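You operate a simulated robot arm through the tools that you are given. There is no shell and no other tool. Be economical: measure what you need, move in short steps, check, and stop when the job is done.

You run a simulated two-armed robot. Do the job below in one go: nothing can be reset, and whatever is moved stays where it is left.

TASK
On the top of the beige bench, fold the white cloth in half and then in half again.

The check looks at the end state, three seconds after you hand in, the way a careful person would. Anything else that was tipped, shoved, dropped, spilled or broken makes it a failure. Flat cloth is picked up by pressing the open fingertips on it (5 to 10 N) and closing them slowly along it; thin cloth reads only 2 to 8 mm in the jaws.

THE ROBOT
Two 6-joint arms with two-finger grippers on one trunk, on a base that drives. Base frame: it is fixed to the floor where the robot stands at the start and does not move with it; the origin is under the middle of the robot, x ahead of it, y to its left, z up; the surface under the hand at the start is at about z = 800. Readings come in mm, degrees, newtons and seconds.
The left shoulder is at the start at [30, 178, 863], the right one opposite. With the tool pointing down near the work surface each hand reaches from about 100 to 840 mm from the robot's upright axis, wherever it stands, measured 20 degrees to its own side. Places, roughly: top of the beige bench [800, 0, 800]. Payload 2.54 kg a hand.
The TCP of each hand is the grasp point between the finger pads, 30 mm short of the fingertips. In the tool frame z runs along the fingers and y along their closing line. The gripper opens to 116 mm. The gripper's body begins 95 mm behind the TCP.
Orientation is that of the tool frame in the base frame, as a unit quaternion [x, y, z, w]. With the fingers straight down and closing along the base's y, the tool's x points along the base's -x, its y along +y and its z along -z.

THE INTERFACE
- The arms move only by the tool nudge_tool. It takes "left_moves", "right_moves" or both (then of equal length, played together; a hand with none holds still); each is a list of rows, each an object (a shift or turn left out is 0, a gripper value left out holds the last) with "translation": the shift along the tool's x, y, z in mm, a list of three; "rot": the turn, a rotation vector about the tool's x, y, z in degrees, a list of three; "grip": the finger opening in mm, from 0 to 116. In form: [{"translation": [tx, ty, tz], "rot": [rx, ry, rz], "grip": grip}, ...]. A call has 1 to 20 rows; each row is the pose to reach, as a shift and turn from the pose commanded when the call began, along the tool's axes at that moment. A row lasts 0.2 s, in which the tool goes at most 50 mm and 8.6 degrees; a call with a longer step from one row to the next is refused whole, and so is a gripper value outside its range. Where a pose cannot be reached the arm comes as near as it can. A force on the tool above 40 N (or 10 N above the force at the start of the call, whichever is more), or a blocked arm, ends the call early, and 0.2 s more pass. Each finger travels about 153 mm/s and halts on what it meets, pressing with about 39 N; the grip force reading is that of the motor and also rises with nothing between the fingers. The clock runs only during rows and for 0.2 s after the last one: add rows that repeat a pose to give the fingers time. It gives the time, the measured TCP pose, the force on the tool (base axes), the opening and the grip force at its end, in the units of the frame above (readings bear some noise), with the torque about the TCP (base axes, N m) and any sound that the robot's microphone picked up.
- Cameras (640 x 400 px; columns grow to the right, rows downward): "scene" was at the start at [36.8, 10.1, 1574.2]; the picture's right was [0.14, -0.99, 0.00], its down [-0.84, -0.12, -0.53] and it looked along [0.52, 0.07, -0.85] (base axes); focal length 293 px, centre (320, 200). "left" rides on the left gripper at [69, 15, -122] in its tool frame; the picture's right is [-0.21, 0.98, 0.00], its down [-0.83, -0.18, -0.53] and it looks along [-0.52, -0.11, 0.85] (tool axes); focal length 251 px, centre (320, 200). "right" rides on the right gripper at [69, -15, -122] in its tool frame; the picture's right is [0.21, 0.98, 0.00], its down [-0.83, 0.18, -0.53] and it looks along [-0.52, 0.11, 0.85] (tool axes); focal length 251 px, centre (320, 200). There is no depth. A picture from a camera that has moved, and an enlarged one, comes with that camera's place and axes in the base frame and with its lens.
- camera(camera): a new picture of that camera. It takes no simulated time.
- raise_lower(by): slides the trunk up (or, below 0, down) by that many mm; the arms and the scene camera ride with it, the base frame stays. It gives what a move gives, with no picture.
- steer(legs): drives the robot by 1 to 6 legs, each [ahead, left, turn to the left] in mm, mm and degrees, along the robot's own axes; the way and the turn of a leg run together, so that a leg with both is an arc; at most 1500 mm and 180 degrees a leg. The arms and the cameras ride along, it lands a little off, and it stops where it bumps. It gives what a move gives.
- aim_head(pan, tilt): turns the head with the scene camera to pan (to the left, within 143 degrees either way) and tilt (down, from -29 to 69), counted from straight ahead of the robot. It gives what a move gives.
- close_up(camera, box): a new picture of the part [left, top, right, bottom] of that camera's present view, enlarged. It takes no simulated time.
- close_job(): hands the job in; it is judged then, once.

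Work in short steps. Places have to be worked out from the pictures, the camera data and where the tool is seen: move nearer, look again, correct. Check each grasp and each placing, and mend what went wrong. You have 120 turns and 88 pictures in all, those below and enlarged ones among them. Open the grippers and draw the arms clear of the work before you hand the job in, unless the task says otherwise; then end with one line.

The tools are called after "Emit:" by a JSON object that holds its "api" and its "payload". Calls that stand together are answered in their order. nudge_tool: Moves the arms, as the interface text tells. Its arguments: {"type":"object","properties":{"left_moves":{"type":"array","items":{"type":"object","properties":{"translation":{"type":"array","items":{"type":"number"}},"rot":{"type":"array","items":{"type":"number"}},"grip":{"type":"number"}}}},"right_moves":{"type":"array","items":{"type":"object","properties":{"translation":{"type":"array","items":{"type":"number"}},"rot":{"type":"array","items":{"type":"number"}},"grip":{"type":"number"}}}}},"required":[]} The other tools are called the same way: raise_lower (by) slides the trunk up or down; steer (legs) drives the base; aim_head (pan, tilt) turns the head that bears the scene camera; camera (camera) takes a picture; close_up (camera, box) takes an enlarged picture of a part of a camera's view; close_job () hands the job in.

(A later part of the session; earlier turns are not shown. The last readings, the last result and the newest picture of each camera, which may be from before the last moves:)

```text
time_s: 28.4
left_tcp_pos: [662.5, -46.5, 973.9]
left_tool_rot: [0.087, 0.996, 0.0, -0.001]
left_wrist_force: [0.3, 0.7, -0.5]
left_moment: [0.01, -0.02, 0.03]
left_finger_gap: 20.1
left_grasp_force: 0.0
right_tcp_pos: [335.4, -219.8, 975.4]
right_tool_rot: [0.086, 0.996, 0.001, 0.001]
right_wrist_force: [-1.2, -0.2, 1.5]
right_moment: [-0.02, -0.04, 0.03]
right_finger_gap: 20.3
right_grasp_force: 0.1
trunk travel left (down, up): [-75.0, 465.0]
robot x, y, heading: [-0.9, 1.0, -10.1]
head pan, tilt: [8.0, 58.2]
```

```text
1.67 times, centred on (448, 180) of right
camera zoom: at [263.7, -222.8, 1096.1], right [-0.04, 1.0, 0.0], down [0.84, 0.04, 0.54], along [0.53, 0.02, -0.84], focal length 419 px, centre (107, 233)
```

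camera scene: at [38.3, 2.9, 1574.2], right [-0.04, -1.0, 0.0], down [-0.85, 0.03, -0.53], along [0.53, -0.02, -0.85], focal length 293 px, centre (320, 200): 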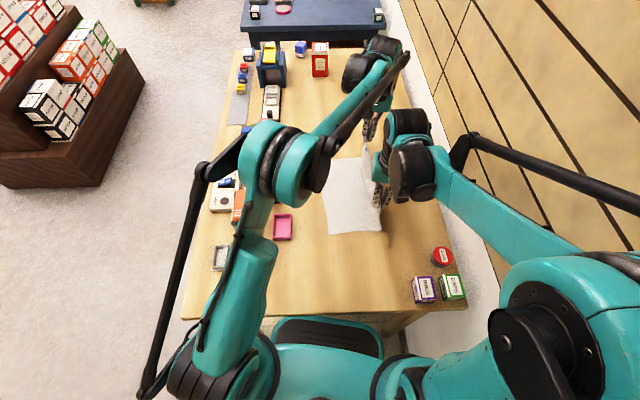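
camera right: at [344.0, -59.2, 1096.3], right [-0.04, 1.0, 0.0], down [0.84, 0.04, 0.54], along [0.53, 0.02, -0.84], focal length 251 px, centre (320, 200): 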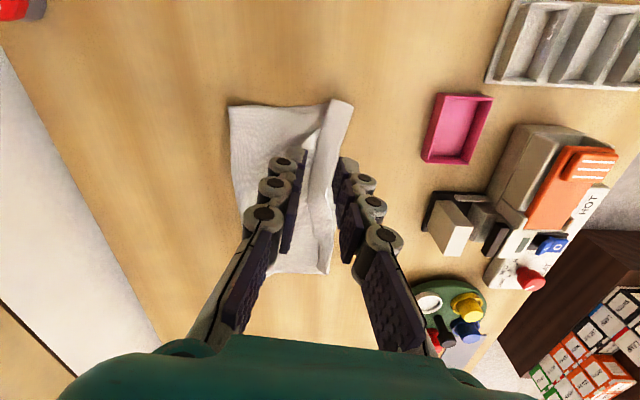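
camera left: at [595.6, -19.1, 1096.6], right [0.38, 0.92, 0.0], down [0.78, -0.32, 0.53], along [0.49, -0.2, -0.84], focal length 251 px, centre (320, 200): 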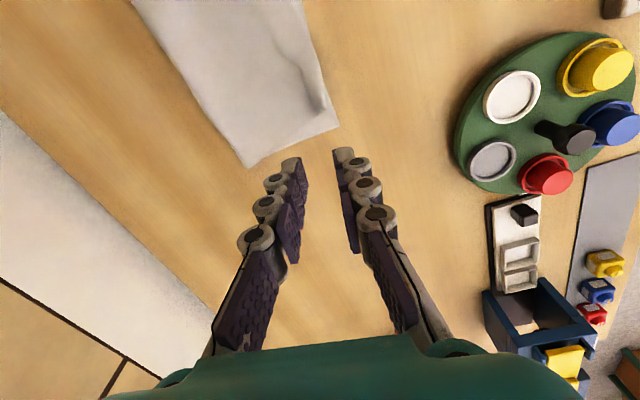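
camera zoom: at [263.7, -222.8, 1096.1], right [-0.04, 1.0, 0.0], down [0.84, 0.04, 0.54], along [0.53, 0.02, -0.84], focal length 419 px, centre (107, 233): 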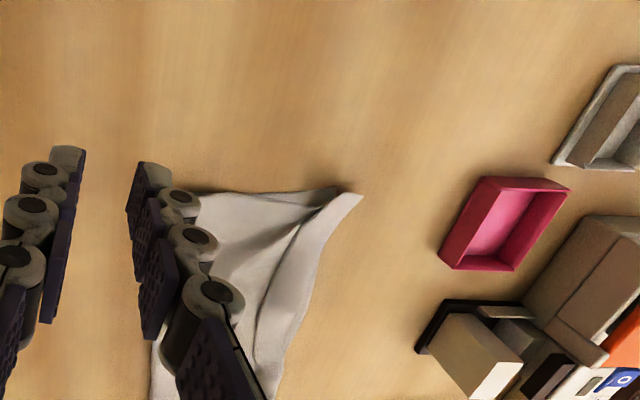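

The fold holds: the layers are aligned and the fold lies on the right. There's a ridge along the left edge from the pinch, so I move the left hand aside and use its camera to understand it.

Emit:
{"api": "nudge_tool", "payload": {"left_moves": [{"translation": [35, 20, 0]}, {"translation": [70, 40, 0]}, {"translation": [111, 58, 0]}, {"translation": [111, 58, 0]}]}}

Emit:
{"api": "camera", "payload": {"camera": "left"}}

```text
time_s: 29.4
left_tcp_pos: [561.3, 34.2, 972.6]
left_tool_rot: [0.087, 0.996, -0.001, 0.0]
left_wrist_force: [0.6, 0.6, 0.6]
left_moment: [-0.02, 0.05, 0.02]
left_finger_gap: 20.0
left_grasp_force: 0.0
right_tcp_pos: [336.2, -220.1, 974.0]
right_tool_rot: [0.087, 0.996, 0.001, 0.0]
right_wrist_force: [0.0, -0.6, -1.0]
right_moment: [0.02, 0.03, -0.01]
right_finger_gap: 19.9
right_grasp_force: 0.0
trunk travel left (down, up): [-75.0, 465.0]
robot x, y, heading: [1.9, -1.5, -9.9]
head pan, tilt: [8.0, 58.2]
```

```text
55 pictures are left
camera left: at [496.5, 60.8, 1094.4], right [0.38, 0.92, 0.0], down [0.78, -0.32, 0.53], along [0.49, -0.2, -0.85], focal length 251 px, centre (320, 200)
```

left: 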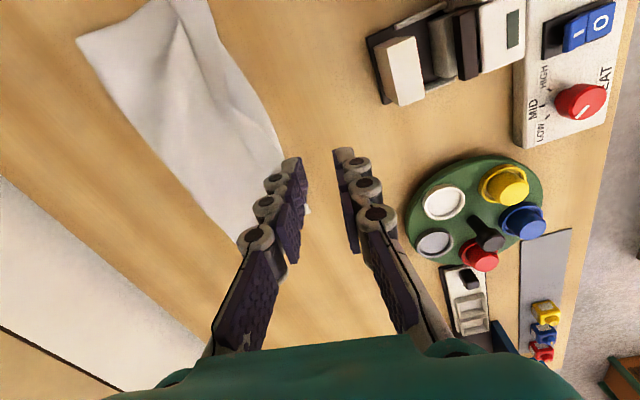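

Emit:
{"api": "close_up", "payload": {"camera": "left", "box": [70, 0, 326, 240]}}

```text
1.67 times, centred on (198, 120) of left
camera zoom: at [496.5, 60.8, 1094.4], right [0.38, 0.92, 0.0], down [0.78, -0.32, 0.53], along [0.49, -0.2, -0.85], focal length 419 px, centre (523, 333)
```

zoom: 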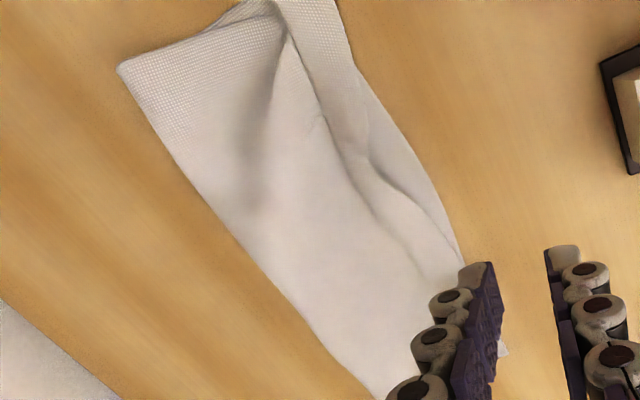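

After the first fold the cloth is about x 411–690, y -159 to -25, and the small pleat is harmless. The second fold takes the near edge onto the far edge, with both hands side by side closing along x. I turn each gripper 90° in the air, cameras outward, and hover apart first.

Emit:
{"api": "nudge_tool", "payload": {"left_moves": [{"translation": [10, -3, 0], "rot": [0, 0, 7]}, {"translation": [20, -7, 3], "rot": [0, 0, 14]}, {"translation": [30, -10, 6], "rot": [0, 0, 21]}, {"translation": [40, -13, 9], "rot": [0, 0, 28]}, {"translation": [50, -17, 12], "rot": [0, 0, 35]}, {"translation": [60, -20, 15], "rot": [0, 0, 42]}, {"translation": [70, -24, 18], "rot": [0, 0, 49]}, {"translation": [80, -28, 21], "rot": [0, 0, 56]}, {"translation": [90, -32, 24], "rot": [0, 0, 63]}, {"translation": [100, -36, 27], "rot": [0, 0, 70]}, {"translation": [108, -38, 30], "rot": [0, 0, 76]}, {"translation": [116, -40, 33], "rot": [0, 0, 80]}], "right_moves": [{"translation": [-8, 3, 0], "rot": [0, 0, -8.4]}, {"translation": [-16, 6, 3], "rot": [0, 0, -16.8]}, {"translation": [-24, 9, 6], "rot": [0, 0, -25.2]}, {"translation": [-32, 12, 9], "rot": [0, 0, -33.6]}, {"translation": [-40, 15, 12], "rot": [0, 0, -42]}, {"translation": [-48, 18, 15], "rot": [0, 0, -50.4]}, {"translation": [-56, 21, 18], "rot": [0, 0, -58.8]}, {"translation": [-64, 24, 21], "rot": [0, 0, -67.2]}, {"translation": [-73, 27, 24], "rot": [0, 0, -75.6]}, {"translation": [-82, 30, 27], "rot": [0, 0, -84]}, {"translation": [-90, 34, 30], "rot": [0, 0, -92.4]}, {"translation": [-99, 38, 34], "rot": [0, 0, -100]}]}}

Emit:
{"api": "camera", "payload": {"camera": "scene"}}

Emit:
{"api": "camera", "payload": {"camera": "right"}}

Emit:
{"api": "camera", "payload": {"camera": "left"}}

```text
time_s: 31.9
left_tcp_pos: [443.5, 11.5, 940.5]
left_tool_rot: [0.709, 0.706, 0.0, 0.0]
left_wrist_force: [0.5, 0.3, 0.3]
left_moment: [0.0, 0.0, 0.01]
left_finger_gap: 20.3
left_grasp_force: 0.0
right_tcp_pos: [440.9, -198.8, 937.6]
right_tool_rot: [0.708, -0.706, 0.0, -0.001]
right_wrist_force: [-0.1, -0.3, 0.5]
right_moment: [-0.04, 0.04, -0.02]
right_finger_gap: 20.1
right_grasp_force: 0.1
trunk travel left (down, up): [-75.0, 465.0]
robot x, y, heading: [-2.6, 3.4, -10.1]
head pan, tilt: [8.0, 58.2]
```

```text
53 pictures are left
camera scene: at [38.4, 3.7, 1574.2], right [-0.04, -1.0, 0.0], down [-0.85, 0.03, -0.53], along [0.53, -0.02, -0.85], focal length 293 px, centre (320, 200)
```

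scene: 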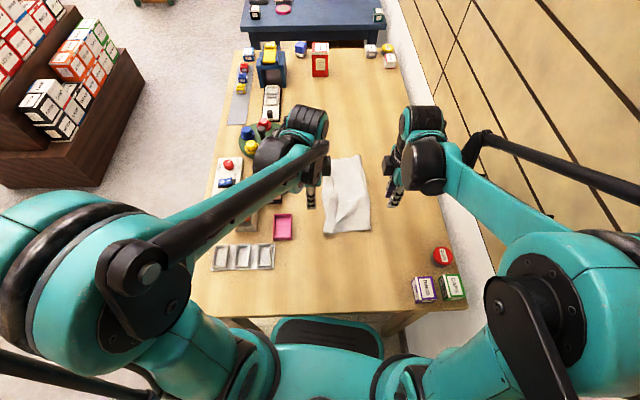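

```text
52 pictures are left
camera right: at [456.1, -267.4, 1059.3], right [-0.98, -0.22, 0.0], down [-0.19, 0.82, 0.54], along [-0.12, 0.52, -0.84], focal length 251 px, centre (320, 200)
```

right: 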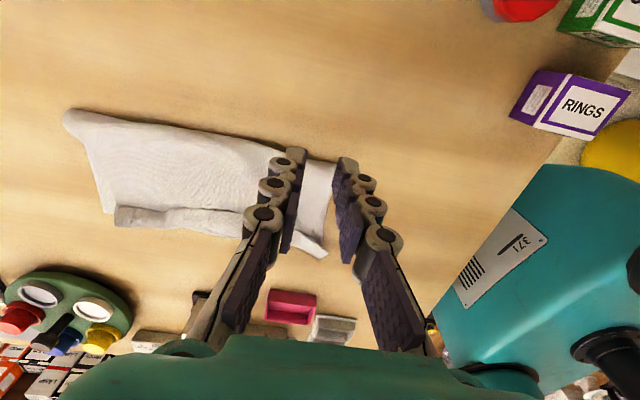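

```text
51 pictures are left
camera left: at [458.5, 80.3, 1061.8], right [0.98, -0.22, 0.0], down [-0.18, -0.83, 0.53], along [-0.12, -0.52, -0.85], focal length 251 px, centre (320, 200)
```

left: 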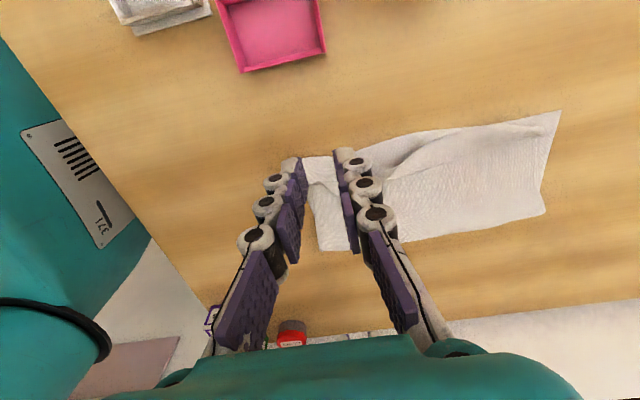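

The edges agree within about 10 mm, with the near edge at x≈405 and y from -160 to -20. I bring the hands together slowly in the air, to y -148 and -38, checking for arm contact.

Emit:
{"api": "nudge_tool", "payload": {"left_moves": [{"translation": [-15, -5, 0], "grip": 30}, {"translation": [-30, -11, 0]}, {"translation": [-40, -11, 0]}, {"translation": [-50, -11, 0]}], "right_moves": [{"translation": [-15, 3, 0], "grip": 30}, {"translation": [-30, 6, 0]}, {"translation": [-40, 6, 0]}, {"translation": [-51, 6, 0]}]}}

Emit:
{"api": "camera", "payload": {"camera": "scene"}}

```text
time_s: 33.0
left_tcp_pos: [431.4, -38.2, 939.8]
left_tool_rot: [0.707, 0.707, 0.0, 0.0]
left_wrist_force: [0.2, -0.1, 0.6]
left_moment: [0.0, 0.01, -0.01]
left_finger_gap: 30.2
left_grasp_force: 0.0
right_tcp_pos: [435.6, -147.5, 938.4]
right_tool_rot: [0.707, -0.707, -0.001, -0.001]
right_wrist_force: [0.5, 0.2, 0.2]
right_moment: [-0.02, 0.0, 0.01]
right_finger_gap: 30.1
right_grasp_force: 0.1
trunk travel left (down, up): [-75.0, 465.0]
robot x, y, heading: [-3.6, -1.2, -9.8]
head pan, tilt: [8.0, 58.2]
```

```text
50 pictures are left
camera scene: at [38.1, 3.7, 1574.2], right [-0.04, -1.0, 0.0], down [-0.85, 0.03, -0.53], along [0.53, -0.02, -0.85], focal length 293 px, centre (320, 200)
```

scene: 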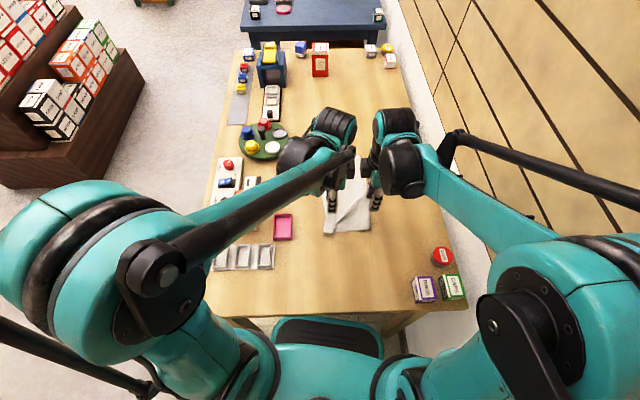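

There's no contact, though the wrists are close. I descend to just above the cloth and check the near-finger placement.

Emit:
{"api": "nudge_tool", "payload": {"left_moves": [{"translation": [0, 0, 40]}, {"translation": [0, 0, 80]}, {"translation": [0, 0, 100]}, {"translation": [0, 0, 103]}], "right_moves": [{"translation": [0, 0, 40]}, {"translation": [0, 0, 80]}, {"translation": [0, 0, 100]}, {"translation": [0, 0, 102]}]}}

Emit:
{"api": "camera", "payload": {"camera": "left"}}

Emit:
{"api": "camera", "payload": {"camera": "right"}}

```text
time_s: 34.0
left_tcp_pos: [431.2, -38.7, 837.6]
left_tool_rot: [0.707, 0.707, 0.0, 0.0]
left_wrist_force: [-0.2, -0.3, 0.5]
left_moment: [0.02, -0.03, 0.03]
left_finger_gap: 30.1
left_grasp_force: 0.1
right_tcp_pos: [434.6, -147.4, 837.2]
right_tool_rot: [0.708, -0.707, -0.001, 0.0]
right_wrist_force: [0.5, 0.3, 0.3]
right_moment: [-0.03, 0.0, 0.0]
right_finger_gap: 29.9
right_grasp_force: 0.1
trunk travel left (down, up): [-75.0, 465.0]
robot x, y, heading: [-0.3, -2.1, -10.0]
head pan, tilt: [8.0, 58.2]
```

```text
49 pictures are left
camera left: at [446.9, 29.5, 959.7], right [0.98, -0.21, 0.0], down [-0.18, -0.83, 0.53], along [-0.11, -0.52, -0.85], focal length 251 px, centre (320, 200)
```

left: 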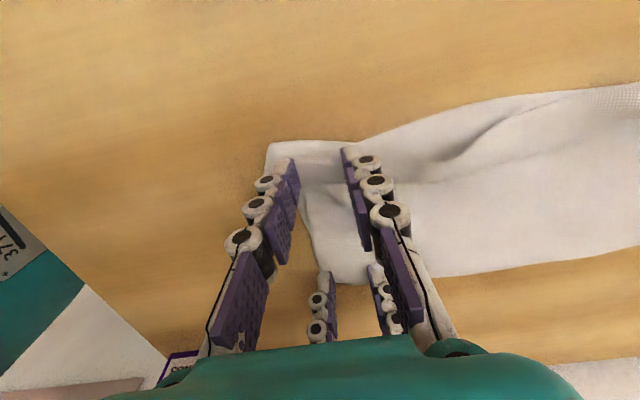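

```text
48 pictures are left
camera right: at [450.6, -217.2, 958.0], right [-0.98, -0.22, 0.0], down [-0.18, 0.82, 0.54], along [-0.11, 0.52, -0.84], focal length 251 px, centre (320, 200)
```

right: 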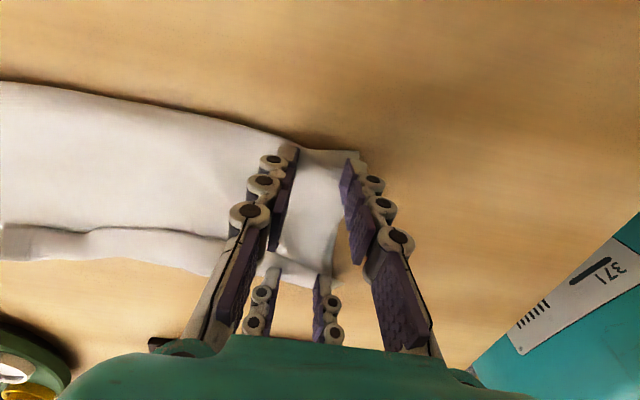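

The right hand's near finger is at the cloth edge, so I shift the right +12 mm and the left +8 mm in x, then press down gently.

Emit:
{"api": "nudge_tool", "payload": {"left_moves": [{"translation": [0, 8, 0]}, {"translation": [0, 8, 3]}, {"translation": [0, 8, 5]}, {"translation": [0, 8, 6]}], "right_moves": [{"translation": [0, -12, 0]}, {"translation": [0, -12, 3]}, {"translation": [0, -12, 5]}, {"translation": [0, -12, 6]}]}}

```text
time_s: 35.0
left_tcp_pos: [436.7, -38.1, 832.8]
left_tool_rot: [0.707, 0.707, 0.001, 0.001]
left_wrist_force: [-0.1, -0.1, -0.2]
left_moment: [-0.01, -0.01, -0.01]
left_finger_gap: 30.1
left_grasp_force: 0.1
right_tcp_pos: [447.2, -147.9, 831.6]
right_tool_rot: [0.708, -0.707, 0.0, -0.002]
right_wrist_force: [-0.5, -1.4, 20.7]
right_moment: [-0.07, 0.09, -0.03]
right_finger_gap: 31.1
right_grasp_force: 0.5
trunk travel left (down, up): [-75.0, 465.0]
robot x, y, heading: [0.2, -0.7, -9.8]
head pan, tilt: [8.0, 58.2]
```

The right presses at 20 N and the left isn't in contact yet. I lower the left in small steps.

Emit:
{"api": "nudge_tool", "payload": {"left_moves": [{"translation": [0, 0, 0.6]}, {"translation": [0, 0, 1.0]}], "right_moves": [{"translation": [0, 0, -0.2]}, {"translation": [0, 0, -0.2]}]}}

```text
time_s: 35.5
left_tcp_pos: [438.0, -39.1, 831.4]
left_tool_rot: [0.707, 0.707, 0.001, 0.0]
left_wrist_force: [-1.7, 0.6, 18.9]
left_moment: [-0.06, 0.19, 0.0]
left_finger_gap: 30.6
left_grasp_force: 0.7
right_tcp_pos: [445.6, -147.6, 829.9]
right_tool_rot: [0.707, -0.707, 0.001, -0.001]
right_wrist_force: [-0.3, 0.6, 8.4]
right_moment: [-0.02, -0.02, 0.01]
right_finger_gap: 30.5
right_grasp_force: 0.1
trunk travel left (down, up): [-75.0, 465.0]
robot x, y, heading: [-0.2, -0.7, -9.7]
head pan, tilt: [8.0, 58.2]
```

Contact is fair on both, at 19 and 8 N. I close halfway slowly and re-read the forces.

Emit:
{"api": "nudge_tool", "payload": {"left_moves": [{"translation": [0, 0, 0], "grip": 27}, {"translation": [0, 0, 0], "grip": 24}, {"translation": [0, 0, 0], "grip": 21}, {"translation": [0, 0, 0], "grip": 18}], "right_moves": [{"translation": [0, 0, 0.2], "grip": 27}, {"translation": [0, 0, 0.2], "grip": 24}, {"translation": [0, 0, 0.2], "grip": 21}, {"translation": [0, 0, 0.2], "grip": 18}]}}

```text
time_s: 36.5
left_tcp_pos: [438.6, -37.4, 832.3]
left_tool_rot: [0.707, 0.707, 0.0, 0.0]
left_wrist_force: [-1.7, 0.2, 17.0]
left_moment: [-0.04, 0.17, 0.0]
left_finger_gap: 17.1
left_grasp_force: 0.2
right_tcp_pos: [446.2, -148.7, 831.1]
right_tool_rot: [0.708, -0.706, 0.0, -0.001]
right_wrist_force: [0.5, 0.3, 1.2]
right_moment: [-0.02, 0.01, -0.02]
right_finger_gap: 17.4
right_grasp_force: 0.0
trunk travel left (down, up): [-75.0, 465.0]
robot x, y, heading: [1.0, 1.5, -9.9]
head pan, tilt: [8.0, 58.2]
```

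The right's force has faded. I press it 0.7 mm more while closing the rest.

Emit:
{"api": "nudge_tool", "payload": {"left_moves": [{"translation": [0, 0, 0], "grip": 18}, {"translation": [0, 0, 0], "grip": 15}, {"translation": [0, 0, 0], "grip": 12}, {"translation": [0, 0, 0], "grip": 9}, {"translation": [0, 0, 0], "grip": 6}, {"translation": [0, 0, 0], "grip": 3}, {"translation": [0, 0, 0], "grip": 0}, {"translation": [0, 0, 0], "grip": 0}], "right_moves": [{"translation": [0, 0, 0.7], "grip": 18}, {"translation": [0, 0, 0.7], "grip": 15}, {"translation": [0, 0, 0.7], "grip": 12}, {"translation": [0, 0, 0.7], "grip": 9}, {"translation": [0, 0, 0.7], "grip": 6}, {"translation": [0, 0, 0.7], "grip": 3}, {"translation": [0, 0, 0.7], "grip": 0}, {"translation": [0, 0, 0.7], "grip": 0}]}}

Emit:
{"api": "camera", "payload": {"camera": "left"}}

Emit:
{"api": "camera", "payload": {"camera": "right"}}

```text
time_s: 38.4
left_tcp_pos: [438.8, -37.8, 830.6]
left_tool_rot: [0.707, 0.707, 0.001, 0.0]
left_wrist_force: [-0.5, 0.7, 0.6]
left_moment: [0.02, 0.03, 0.0]
left_finger_gap: 0.0
left_grasp_force: 28.5
right_tcp_pos: [446.1, -147.7, 830.8]
right_tool_rot: [0.708, -0.707, -0.001, -0.001]
right_wrist_force: [1.1, -0.6, -2.5]
right_moment: [0.0, 0.03, -0.05]
right_finger_gap: 1.2
right_grasp_force: 29.4
trunk travel left (down, up): [-75.0, 465.0]
robot x, y, heading: [-4.0, -0.4, -10.3]
head pan, tilt: [8.0, 58.2]
```

```text
47 pictures are left
camera left: at [454.4, 30.3, 952.5], right [0.98, -0.21, 0.0], down [-0.18, -0.83, 0.53], along [-0.11, -0.52, -0.85], focal length 251 px, centre (320, 200)
```

left: 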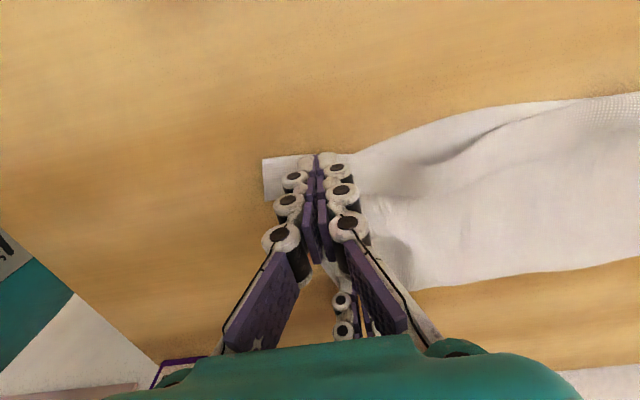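

```text
46 pictures are left
camera right: at [462.2, -217.2, 951.6], right [-0.98, -0.22, 0.0], down [-0.18, 0.82, 0.54], along [-0.11, 0.52, -0.84], focal length 251 px, centre (320, 200)
```

right: 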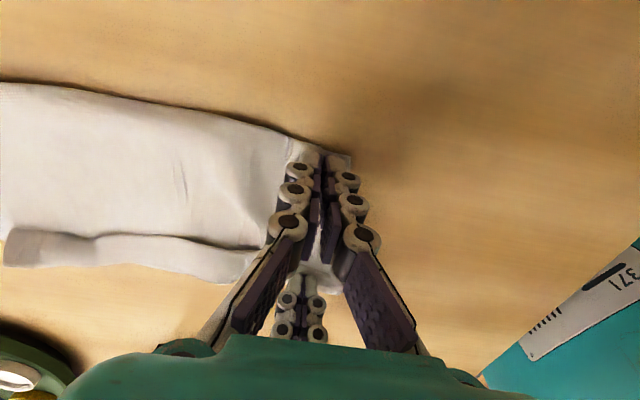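

The right has a pinch and the left closed empty. I redo the left with a firmer press.

Emit:
{"api": "nudge_tool", "payload": {"left_moves": [{"translation": [0, 0, -12], "grip": 0}, {"translation": [0, 0, -12], "grip": 34}, {"translation": [0, 0, -12], "grip": 34}, {"translation": [0, 0, -3], "grip": 34}, {"translation": [0, 0, -0.5], "grip": 34}]}}

```text
time_s: 39.5
left_tcp_pos: [438.8, -39.2, 832.3]
left_tool_rot: [0.707, 0.707, 0.0, 0.0]
left_wrist_force: [-1.5, 0.5, 18.4]
left_moment: [-0.04, 0.18, -0.05]
left_finger_gap: 34.2
left_grasp_force: 0.2
right_tcp_pos: [445.7, -148.6, 832.2]
right_tool_rot: [0.708, -0.707, 0.001, -0.001]
right_wrist_force: [0.7, 0.1, -2.5]
right_moment: [0.0, 0.01, 0.01]
right_finger_gap: 4.0
right_grasp_force: 36.5
trunk travel left (down, up): [-75.0, 465.0]
robot x, y, heading: [4.0, -0.7, -10.1]
head pan, tilt: [8.0, 58.2]
```

Emit:
{"api": "nudge_tool", "payload": {"left_moves": [{"translation": [0, 0, 0.2], "grip": 31}, {"translation": [0, 0, 0.2], "grip": 28}, {"translation": [0, 0, 0.2], "grip": 25}, {"translation": [0, 0, 0.2], "grip": 22}, {"translation": [0, 0, 0.4], "grip": 19}]}}

```text
time_s: 40.8
left_tcp_pos: [438.3, -37.5, 830.5]
left_tool_rot: [0.707, 0.707, 0.001, 0.0]
left_wrist_force: [-0.4, 2.6, 23.7]
left_moment: [-0.07, 0.16, -0.03]
left_finger_gap: 16.0
left_grasp_force: 0.0
right_tcp_pos: [446.9, -148.0, 832.1]
right_tool_rot: [0.708, -0.706, 0.001, -0.001]
right_wrist_force: [0.7, -0.1, -1.6]
right_moment: [0.01, 0.02, -0.01]
right_finger_gap: 1.6
right_grasp_force: 29.1
trunk travel left (down, up): [-75.0, 465.0]
robot x, y, heading: [0.3, 1.0, -9.9]
head pan, tilt: [8.0, 58.2]
```

The left is pressing at 24 N with 16 mm still open. I finish closing while keeping the pressure on.

Emit:
{"api": "nudge_tool", "payload": {"left_moves": [{"translation": [0, 0, 0], "grip": 14}, {"translation": [0, 0, 0.1], "grip": 11}, {"translation": [0, 0, 0.2], "grip": 8}, {"translation": [0, 0, 0.3], "grip": 5}, {"translation": [0, 0, 0.3], "grip": 2}, {"translation": [0, 0, 0.3], "grip": 0}]}}

Emit:
{"api": "camera", "payload": {"camera": "left"}}

```text
time_s: 42.1
left_tcp_pos: [437.5, -37.6, 830.4]
left_tool_rot: [0.707, 0.707, 0.0, 0.0]
left_wrist_force: [-0.6, 0.0, 5.6]
left_moment: [0.03, 0.05, -0.01]
left_finger_gap: 3.9
left_grasp_force: 30.0
right_tcp_pos: [446.6, -148.2, 831.5]
right_tool_rot: [0.708, -0.706, -0.001, -0.002]
right_wrist_force: [-0.2, -0.6, 5.8]
right_moment: [0.04, -0.02, -0.02]
right_finger_gap: 0.2
right_grasp_force: 29.5
trunk travel left (down, up): [-75.0, 465.0]
robot x, y, heading: [0.2, 0.2, -10.1]
head pan, tilt: [8.0, 58.2]
```

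```text
45 pictures are left
camera left: at [453.5, 30.4, 951.8], right [0.98, -0.21, 0.0], down [-0.18, -0.83, 0.53], along [-0.11, -0.52, -0.85], focal length 251 px, centre (320, 200)
```

left: 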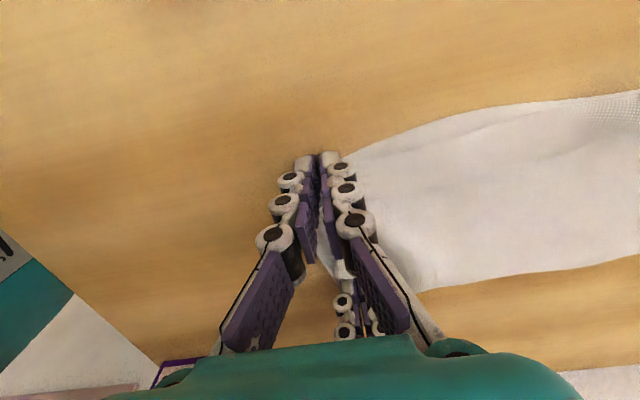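

The left holds at 3.9 mm. I lift both 30 mm and check whether both layers came along.

Emit:
{"api": "nudge_tool", "payload": {"left_moves": [{"translation": [0, 0, -5]}, {"translation": [0, 0, -12]}, {"translation": [0, 0, -20]}, {"translation": [0, 0, -30]}], "right_moves": [{"translation": [0, 0, -5]}, {"translation": [0, 0, -12]}, {"translation": [0, 0, -20]}, {"translation": [0, 0, -30]}]}}

Emit:
{"api": "camera", "payload": {"camera": "right"}}

Emit:
{"api": "camera", "payload": {"camera": "left"}}

Emit:
{"api": "close_up", "payload": {"camera": "scene", "box": [290, 140, 418, 240]}}

```text
time_s: 43.1
left_tcp_pos: [438.7, -38.0, 859.7]
left_tool_rot: [0.707, 0.707, 0.0, 0.0]
left_wrist_force: [0.5, -0.2, -1.0]
left_moment: [0.0, -0.03, 0.01]
left_finger_gap: 3.1
left_grasp_force: 29.9
right_tcp_pos: [445.6, -146.2, 860.6]
right_tool_rot: [0.708, -0.707, -0.001, -0.002]
right_wrist_force: [0.3, 0.5, -0.3]
right_moment: [-0.01, 0.0, 0.01]
right_finger_gap: 0.0
right_grasp_force: 28.8
trunk travel left (down, up): [-75.0, 465.0]
robot x, y, heading: [-0.1, 1.2, -9.8]
head pan, tilt: [8.0, 58.2]
```

```text
44 pictures are left
camera right: at [461.6, -216.3, 981.2], right [-0.98, -0.22, 0.0], down [-0.18, 0.82, 0.54], along [-0.11, 0.52, -0.84], focal length 251 px, centre (320, 200)
```

right: 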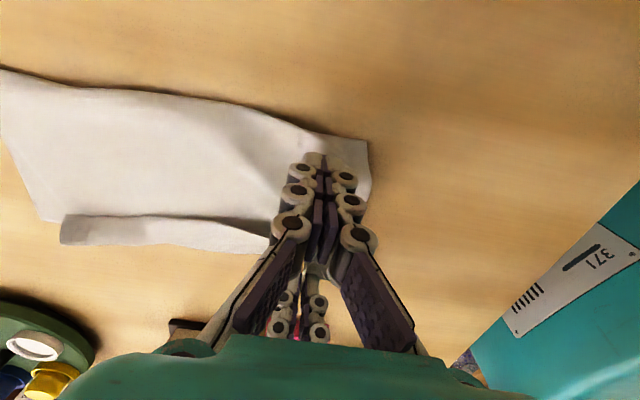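

```text
43 pictures are left
camera left: at [454.6, 30.4, 982.1], right [0.98, -0.21, 0.0], down [-0.18, -0.83, 0.53], along [-0.11, -0.52, -0.85], focal length 251 px, centre (320, 200)
```

left: 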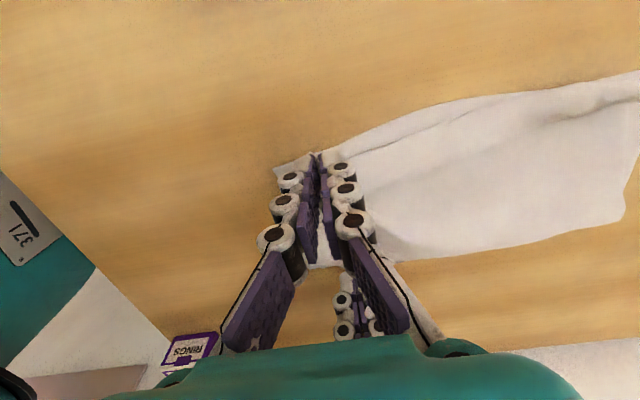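

```text
4.00 times, centred on (354, 190) of scene
camera zoom: at [37.8, 3.7, 1574.3], right [-0.04, -1.0, 0.0], down [-0.85, 0.03, -0.53], along [0.53, -0.02, -0.85], focal length 1172 px, centre (184, 240)
```

zoom: 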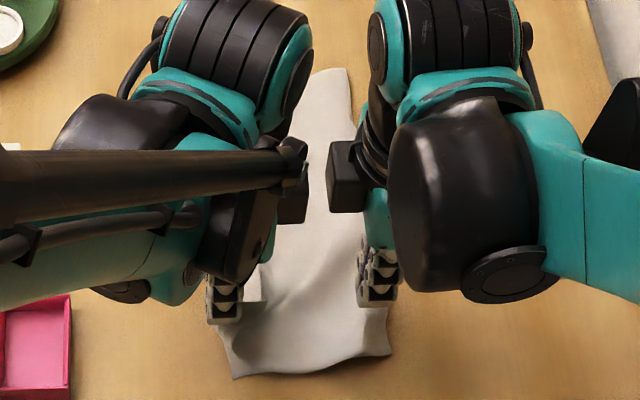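

The right slipped and the left still holds. I lift the left further and back the right off, to see which layers the left has.

Emit:
{"api": "nudge_tool", "payload": {"left_moves": [{"translation": [0, 0, -15]}, {"translation": [0, 5, -30]}, {"translation": [0, 10, -45]}, {"translation": [0, 15, -55]}, {"translation": [0, 15, -55]}], "right_moves": [{"translation": [10, 0, -20], "grip": 0}, {"translation": [35, 0, -40], "grip": 30}, {"translation": [65, 0, -60]}, {"translation": [65, 0, -60]}, {"translation": [65, 0, -60]}]}}

Emit:
{"api": "camera", "payload": {"camera": "right"}}

Emit:
{"api": "camera", "payload": {"camera": "left"}}

Emit:
{"api": "close_up", "payload": {"camera": "scene", "box": [290, 140, 418, 240]}}

```text
time_s: 44.4
left_tcp_pos: [454.4, -38.4, 915.4]
left_tool_rot: [0.707, 0.707, 0.0, 0.0]
left_wrist_force: [-0.6, -0.3, 1.7]
left_moment: [0.07, 0.18, -0.03]
left_finger_gap: 2.7
left_grasp_force: 37.4
right_tcp_pos: [447.1, -212.6, 922.0]
right_tool_rot: [0.708, -0.706, -0.001, -0.001]
right_wrist_force: [0.9, 0.0, 0.1]
right_moment: [-0.03, 0.0, 0.02]
right_finger_gap: 30.0
right_grasp_force: 0.1
trunk travel left (down, up): [-75.0, 465.0]
robot x, y, heading: [-0.8, 0.9, -10.2]
head pan, tilt: [8.0, 58.2]
```

```text
41 pictures are left
camera right: at [462.1, -282.6, 1042.7], right [-0.98, -0.22, 0.0], down [-0.18, 0.82, 0.54], along [-0.11, 0.52, -0.84], focal length 251 px, centre (320, 200)
```

right: 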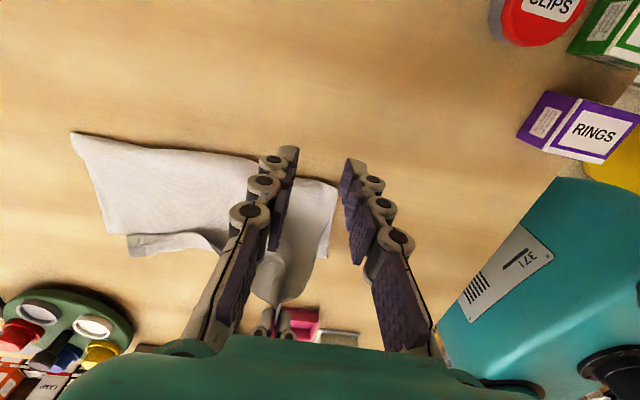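

```text
40 pictures are left
camera left: at [469.8, 29.7, 1037.3], right [0.98, -0.21, 0.0], down [-0.18, -0.83, 0.53], along [-0.11, -0.52, -0.85], focal length 251 px, centre (320, 200)
```

left: 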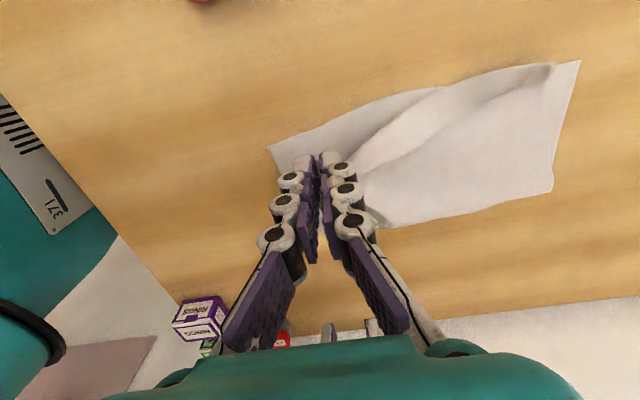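

```text
4.00 times, centred on (354, 190) of scene
camera zoom: at [38.0, 3.5, 1574.2], right [-0.04, -1.0, 0.0], down [-0.85, 0.03, -0.53], along [0.53, -0.02, -0.85], focal length 1172 px, centre (184, 240)
```

zoom: 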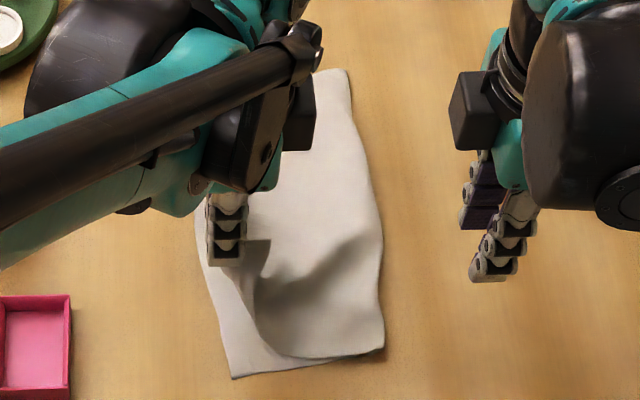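

The left holds only the top layer, while the bottom near-left corner is still flat. So I fold in sequence. The left carries the top layer's corner and the right takes the near-right corner at the fold, where both layers join. The bottom near-left corner then gets folded over separately. I rotate the right to close along y over the fold and lower the left a little.

Emit:
{"api": "nudge_tool", "payload": {"left_moves": [{"translation": [0, 0, 3]}, {"translation": [0, 0, 6]}, {"translation": [0, -2, 9]}, {"translation": [0, -4, 12]}, {"translation": [0, -6, 15]}, {"translation": [0, -8, 18]}, {"translation": [0, -10, 21]}, {"translation": [0, -10, 24]}, {"translation": [0, -10, 27]}, {"translation": [0, -10, 30]}, {"translation": [0, -10, 30]}], "right_moves": [{"translation": [-6, 1, 0], "rot": [0, 0, 8.2], "grip": 36}, {"translation": [-12, 2, 0], "rot": [0, 0, 16.4]}, {"translation": [-18, 4, 0], "rot": [0, 0, 24.6]}, {"translation": [-24, 6, 0], "rot": [0, 0, 32.8]}, {"translation": [-30, 7, 0], "rot": [0, 0, 41]}, {"translation": [-37, 9, 0], "rot": [0, 0, 49.2]}, {"translation": [-44, 10, 5], "rot": [0, 0, 57.4]}, {"translation": [-51, 11, 15], "rot": [0, 0, 65.6]}, {"translation": [-58, 12, 25], "rot": [0, 0, 73.8]}, {"translation": [-65, 13, 35], "rot": [0, 0, 82]}, {"translation": [-72, 14, 45], "rot": [0, 0, 90]}]}}

Emit:
{"api": "camera", "payload": {"camera": "right"}}

```text
time_s: 46.8
left_tcp_pos: [443.6, -39.3, 885.1]
left_tool_rot: [0.707, 0.707, 0.0, 0.0]
left_wrist_force: [0.1, 0.4, -2.9]
left_moment: [0.03, 0.06, 0.0]
left_finger_gap: 4.8
left_grasp_force: 38.1
right_tcp_pos: [432.9, -140.9, 876.1]
right_tool_rot: [0.0, 1.0, 0.0, 0.0]
right_wrist_force: [0.7, 0.2, 0.6]
right_moment: [0.06, -0.01, 0.02]
right_finger_gap: 35.9
right_grasp_force: 0.0
trunk travel left (down, up): [-75.0, 465.0]
robot x, y, heading: [-0.5, 0.3, -9.9]
head pan, tilt: [8.0, 58.2]
```

```text
38 pictures are left
camera right: at [364.0, -156.7, 997.1], right [-0.21, 0.98, 0.0], down [0.83, 0.18, 0.53], along [0.52, 0.12, -0.84], focal length 251 px, centre (320, 200)
```

right: 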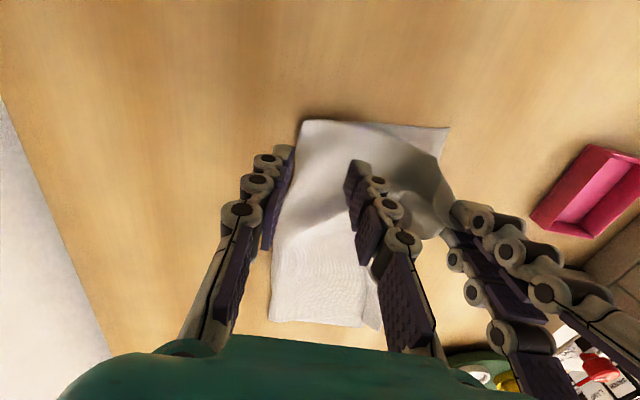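

Alignment is good: the corner is at (418,-157), with the outer finger just outside the fold. I descend to contact.

Emit:
{"api": "nudge_tool", "payload": {"right_moves": [{"translation": [0, 0, 20]}, {"translation": [0, 0, 36]}, {"translation": [0, 0, 42]}, {"translation": [0, 0, 44.5]}]}}

```text
time_s: 47.8
left_tcp_pos: [444.4, -38.4, 886.1]
left_tool_rot: [0.707, 0.707, 0.0, 0.001]
left_wrist_force: [-3.6, -1.5, -0.7]
left_moment: [-0.05, -0.11, -0.04]
left_finger_gap: 2.2
left_grasp_force: 36.7
right_tcp_pos: [432.8, -141.6, 831.2]
right_tool_rot: [-0.001, 1.0, 0.0, 0.001]
right_wrist_force: [2.0, 0.6, 12.0]
right_moment: [0.29, 0.01, -0.04]
right_finger_gap: 36.1
right_grasp_force: 0.5
trunk travel left (down, up): [-75.0, 465.0]
robot x, y, heading: [1.7, 2.2, -10.2]
head pan, tilt: [8.0, 58.2]
```

The force is 12 N, mostly on the inner finger. I close slowly with slightly increasing press.

Emit:
{"api": "nudge_tool", "payload": {"right_moves": [{"translation": [0, 0, 0.2], "grip": 33}, {"translation": [0, 0, 0.2], "grip": 29}, {"translation": [0, 0, 0.3], "grip": 25}, {"translation": [0, 0, 0.4], "grip": 21}, {"translation": [0, 0, 0.4], "grip": 18}]}}

Emit:
{"api": "camera", "payload": {"camera": "right"}}

```text
time_s: 49.0
left_tcp_pos: [443.5, -37.0, 885.0]
left_tool_rot: [0.707, 0.707, 0.0, 0.0]
left_wrist_force: [-0.3, -0.2, -1.0]
left_moment: [0.0, -0.02, 0.01]
left_finger_gap: 1.8
left_grasp_force: 27.7
right_tcp_pos: [433.9, -141.6, 830.6]
right_tool_rot: [-0.001, 1.0, 0.001, 0.001]
right_wrist_force: [-0.3, -0.5, 4.3]
right_moment: [0.03, 0.03, 0.02]
right_finger_gap: 18.9
right_grasp_force: 0.1
trunk travel left (down, up): [-75.0, 465.0]
robot x, y, heading: [1.8, -1.2, -10.1]
head pan, tilt: [8.0, 58.2]
```

```text
37 pictures are left
camera right: at [363.5, -156.1, 950.8], right [-0.22, 0.98, 0.0], down [0.83, 0.18, 0.54], along [0.52, 0.12, -0.84], focal length 251 px, centre (320, 200)
```

right: 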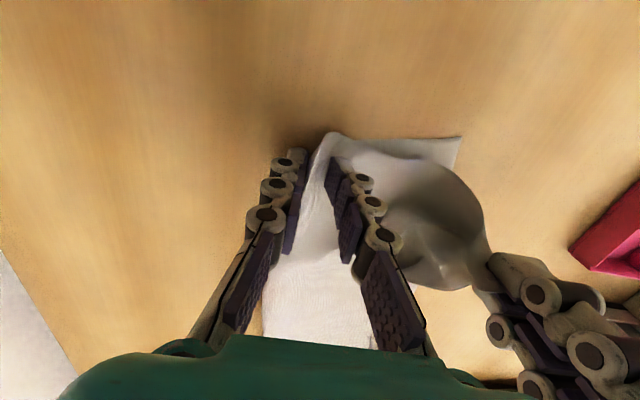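

The fold is bulging up between the fingers as intended. I add 0.4 mm of press and finish closing.

Emit:
{"api": "nudge_tool", "payload": {"right_moves": [{"translation": [0, 0, 0.3], "grip": 15}, {"translation": [0, 0, 0.4], "grip": 12}, {"translation": [0, 0, 0.4], "grip": 9}, {"translation": [0, 0, 0.4], "grip": 6}, {"translation": [0, 0, 0.4], "grip": 3}, {"translation": [0, 0, 0.4], "grip": 0}, {"translation": [0, 0, -4], "grip": 0}, {"translation": [0, 0, -12], "grip": 0}, {"translation": [0, 0, -25], "grip": 0}]}}

Emit:
{"api": "camera", "payload": {"camera": "right"}}

```text
time_s: 51.0
left_tcp_pos: [443.4, -38.6, 886.2]
left_tool_rot: [0.707, 0.707, 0.0, 0.001]
left_wrist_force: [-0.3, 0.2, 4.3]
left_moment: [-0.02, -0.01, 0.03]
left_finger_gap: 1.0
left_grasp_force: 32.4
right_tcp_pos: [433.3, -140.0, 855.7]
right_tool_rot: [-0.002, 1.0, 0.002, 0.001]
right_wrist_force: [-0.1, -1.1, -2.3]
right_moment: [0.06, 0.04, -0.03]
right_finger_gap: 6.4
right_grasp_force: 34.3
trunk travel left (down, up): [-75.0, 465.0]
robot x, y, heading: [-1.3, -0.3, -10.1]
head pan, tilt: [8.0, 58.2]
```

```text
36 pictures are left
camera right: at [363.9, -155.7, 976.8], right [-0.22, 0.98, 0.0], down [0.82, 0.18, 0.54], along [0.52, 0.12, -0.84], focal length 251 px, centre (320, 200)
```

right: 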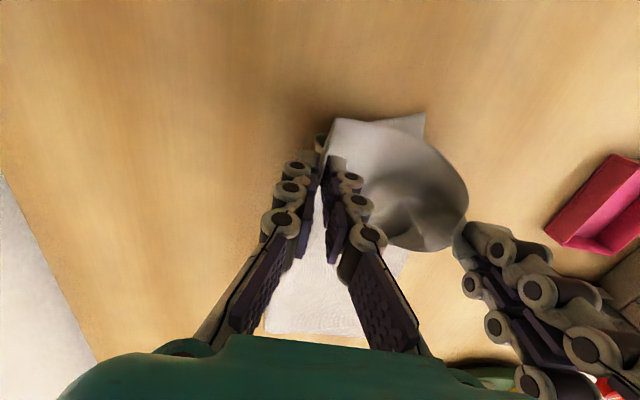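

The right has the fold at 6.4 mm and the left still grips the top layer. I carry both up and forward through the first half of the arc.

Emit:
{"api": "nudge_tool", "payload": {"left_moves": [{"translation": [0, 3, -8]}, {"translation": [0, 10, -18]}, {"translation": [0, 22, -28]}, {"translation": [0, 38, -36]}, {"translation": [0, 56, -42]}, {"translation": [0, 75, -45]}, {"translation": [0, 95, -45]}, {"translation": [0, 110, -45]}, {"translation": [0, 110, -45]}], "right_moves": [{"translation": [-3, 0, -15]}, {"translation": [-10, 0, -32]}, {"translation": [-24, 0, -47]}, {"translation": [-42, 0, -58]}, {"translation": [-62, 0, -67]}, {"translation": [-83, 0, -73]}, {"translation": [-104, 0, -75]}, {"translation": [-120, 0, -75]}, {"translation": [-120, 0, -75]}]}}

Emit:
{"api": "camera", "payload": {"camera": "left"}}

Emit:
{"api": "camera", "payload": {"camera": "scene"}}

```text
time_s: 53.0
left_tcp_pos: [553.2, -36.4, 930.7]
left_tool_rot: [0.707, 0.707, 0.0, 0.0]
left_wrist_force: [-0.3, 0.7, 4.2]
left_moment: [0.01, -0.01, -0.01]
left_finger_gap: 0.9
left_grasp_force: 33.0
right_tcp_pos: [552.5, -141.7, 929.6]
right_tool_rot: [-0.001, 1.0, 0.001, 0.001]
right_wrist_force: [-0.6, -1.3, 1.6]
right_moment: [0.27, -0.02, -0.01]
right_finger_gap: 0.3
right_grasp_force: 25.8
trunk travel left (down, up): [-75.0, 465.0]
robot x, y, heading: [-1.0, -1.1, -9.9]
head pan, tilt: [8.0, 58.2]
```

```text
35 pictures are left
camera left: at [568.4, 32.2, 1053.3], right [0.98, -0.21, 0.0], down [-0.18, -0.83, 0.53], along [-0.11, -0.52, -0.85], focal length 251 px, centre (320, 200)
```

left: 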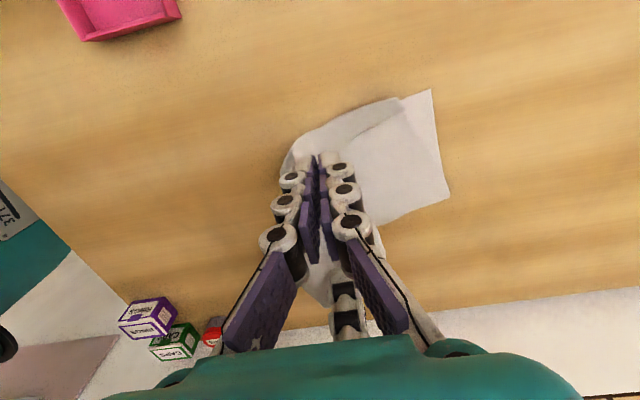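

```text
34 pictures are left
camera scene: at [37.6, 4.0, 1574.3], right [-0.04, -1.0, 0.0], down [-0.85, 0.03, -0.53], along [0.53, -0.02, -0.85], focal length 293 px, centre (320, 200)
```

scene: 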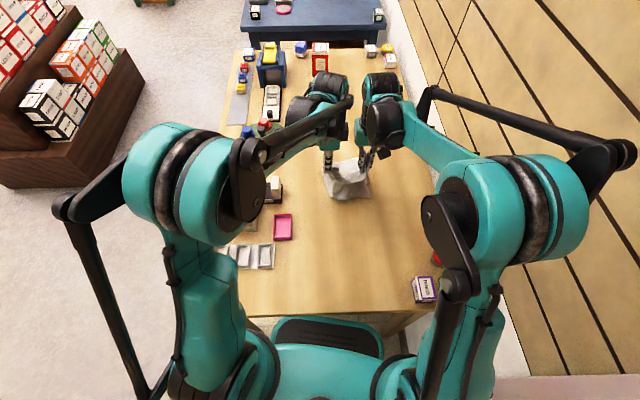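

The whole near half has come up, bottom layer included. I continue over and down onto the far edge, which is about (661,-26) to (687,-148).

Emit:
{"api": "nudge_tool", "payload": {"left_moves": [{"translation": [0, 15, 4]}, {"translation": [0, 31, 12]}, {"translation": [0, 46, 23]}, {"translation": [0, 60, 35]}, {"translation": [0, 72, 48]}, {"translation": [0, 82, 61]}, {"translation": [0, 90, 73]}, {"translation": [0, 95, 83]}, {"translation": [0, 97, 88]}, {"translation": [0, 97, 92]}], "right_moves": [{"translation": [-19, 0, 4]}, {"translation": [-38, 0, 12]}, {"translation": [-57, 0, 23]}, {"translation": [-75, 0, 35]}, {"translation": [-90, 0, 48]}, {"translation": [-102, 0, 61]}, {"translation": [-111, 0, 73]}, {"translation": [-117, 0, 83]}, {"translation": [-119, 0, 88]}, {"translation": [-119, 0, 92]}]}}

Emit:
{"api": "camera", "payload": {"camera": "left"}}

Emit:
{"api": "camera", "payload": {"camera": "right"}}

Emit:
{"api": "close_up", "payload": {"camera": "scene", "box": [290, 130, 418, 230]}}

```text
time_s: 55.1
left_tcp_pos: [651.2, -37.3, 837.9]
left_tool_rot: [0.707, 0.707, 0.0, 0.0]
left_wrist_force: [0.4, 0.0, -1.1]
left_moment: [0.0, -0.02, 0.01]
left_finger_gap: 1.7
left_grasp_force: 27.9
right_tcp_pos: [672.2, -141.3, 837.7]
right_tool_rot: [-0.001, 1.0, 0.0, 0.001]
right_wrist_force: [-0.4, -0.9, -2.3]
right_moment: [0.0, 0.01, -0.01]
right_finger_gap: 2.5
right_grasp_force: 29.3
trunk travel left (down, up): [-75.0, 465.0]
robot x, y, heading: [-1.1, -2.7, -9.9]
head pan, tilt: [8.0, 58.2]
```

```text
33 pictures are left
camera left: at [667.1, 30.0, 959.6], right [0.98, -0.21, 0.0], down [-0.18, -0.83, 0.53], along [-0.11, -0.52, -0.85], focal length 251 px, centre (320, 200)
```

left: 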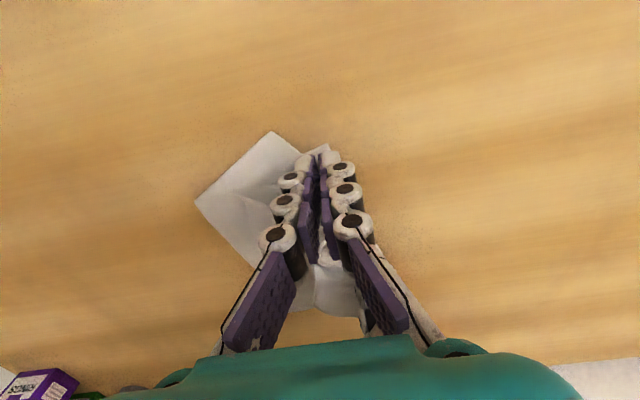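

```text
32 pictures are left
camera right: at [602.3, -156.9, 959.7], right [-0.22, 0.98, 0.0], down [0.83, 0.18, 0.53], along [0.52, 0.12, -0.84], focal length 251 px, centre (320, 200)
```

right: 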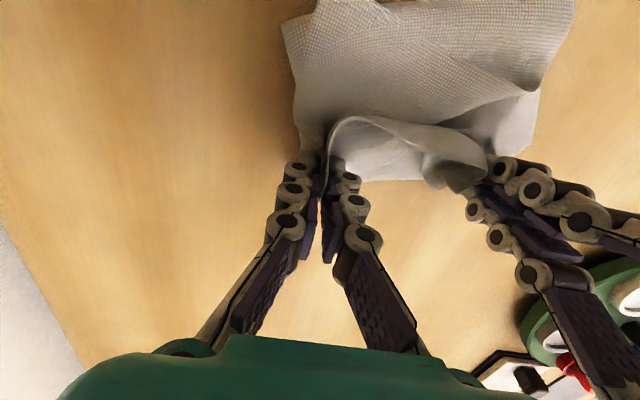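

```text
4.00 times, centred on (354, 180) of scene
camera zoom: at [38.1, 3.7, 1574.3], right [-0.04, -1.0, 0.0], down [-0.85, 0.03, -0.53], along [0.53, -0.02, -0.85], focal length 1172 px, centre (184, 280)
```

zoom: 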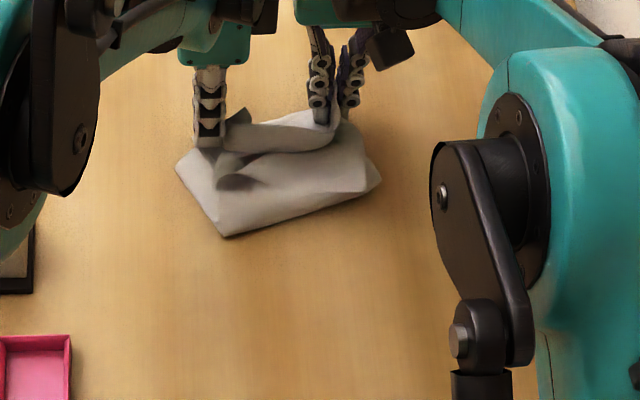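

The bundle is now close to quarter size. I lower slightly, release both hands and rise for a clear view.

Emit:
{"api": "nudge_tool", "payload": {"left_moves": [{"translation": [0, 0, 3]}, {"translation": [0, 0, 3], "grip": 6}, {"translation": [0, 0, 3], "grip": 12}, {"translation": [0, 0, 3], "grip": 20}, {"translation": [0, 0, 3], "grip": 24}, {"translation": [0, 0, -20], "grip": 24}, {"translation": [0, 0, -60], "grip": 24}, {"translation": [20, 0, -100], "grip": 24}, {"translation": [60, 0, -130], "grip": 24}, {"translation": [100, 0, -130], "grip": 24}], "right_moves": [{"translation": [0, 0, 3]}, {"translation": [0, 0, 3], "grip": 6}, {"translation": [0, 0, 3], "grip": 12}, {"translation": [0, 0, 3], "grip": 20}, {"translation": [0, 0, 3], "grip": 24}, {"translation": [0, 0, -20], "grip": 24}, {"translation": [0, 0, -60], "grip": 24}, {"translation": [0, -20, -100], "grip": 24}, {"translation": [40, -50, -130], "grip": 24}, {"translation": [80, -80, -130], "grip": 24}]}}

Emit:
{"api": "close_up", "payload": {"camera": "scene", "box": [290, 130, 418, 230]}}

Emit:
{"api": "camera", "payload": {"camera": "left"}}

Emit:
{"api": "camera", "payload": {"camera": "right"}}

```text
refused: row 9 steps farther than a row can; nothing moved
```

```text
4.00 times, centred on (354, 180) of scene
camera zoom: at [38.1, 3.7, 1574.3], right [-0.04, -1.0, 0.0], down [-0.85, 0.03, -0.53], along [0.53, -0.02, -0.85], focal length 1172 px, centre (184, 280)
```

zoom: 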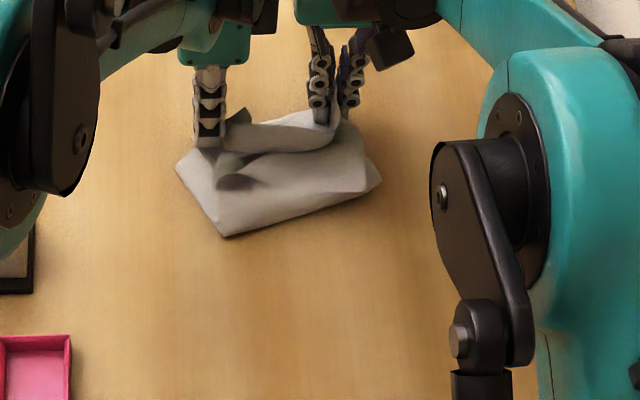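

```text
29 pictures are left
camera left: at [667.1, 30.0, 959.6], right [0.98, -0.21, 0.0], down [-0.18, -0.83, 0.53], along [-0.11, -0.52, -0.85], focal length 251 px, centre (320, 200)
```

left: 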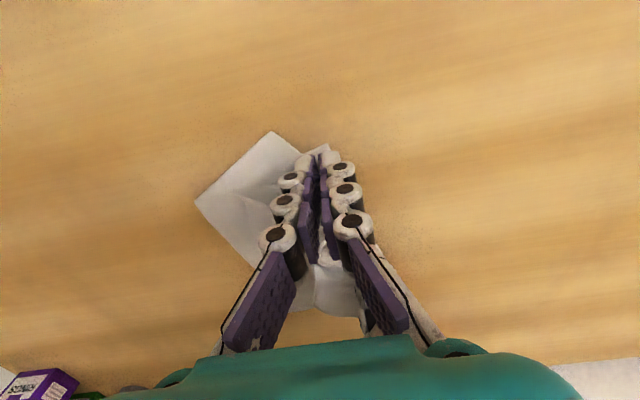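

```text
28 pictures are left
camera right: at [602.3, -156.9, 959.7], right [-0.22, 0.98, 0.0], down [0.83, 0.18, 0.53], along [0.52, 0.12, -0.84], focal length 251 px, centre (320, 200)
```

right: 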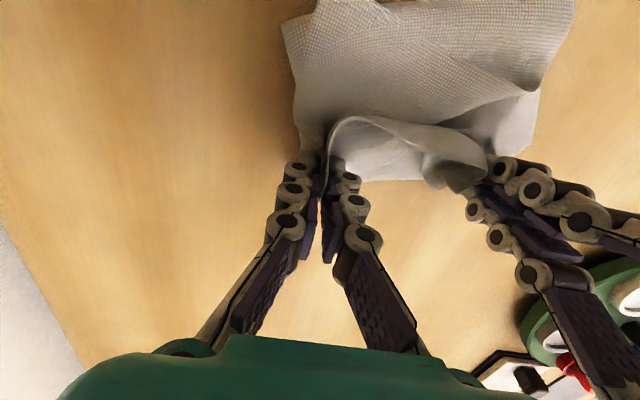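

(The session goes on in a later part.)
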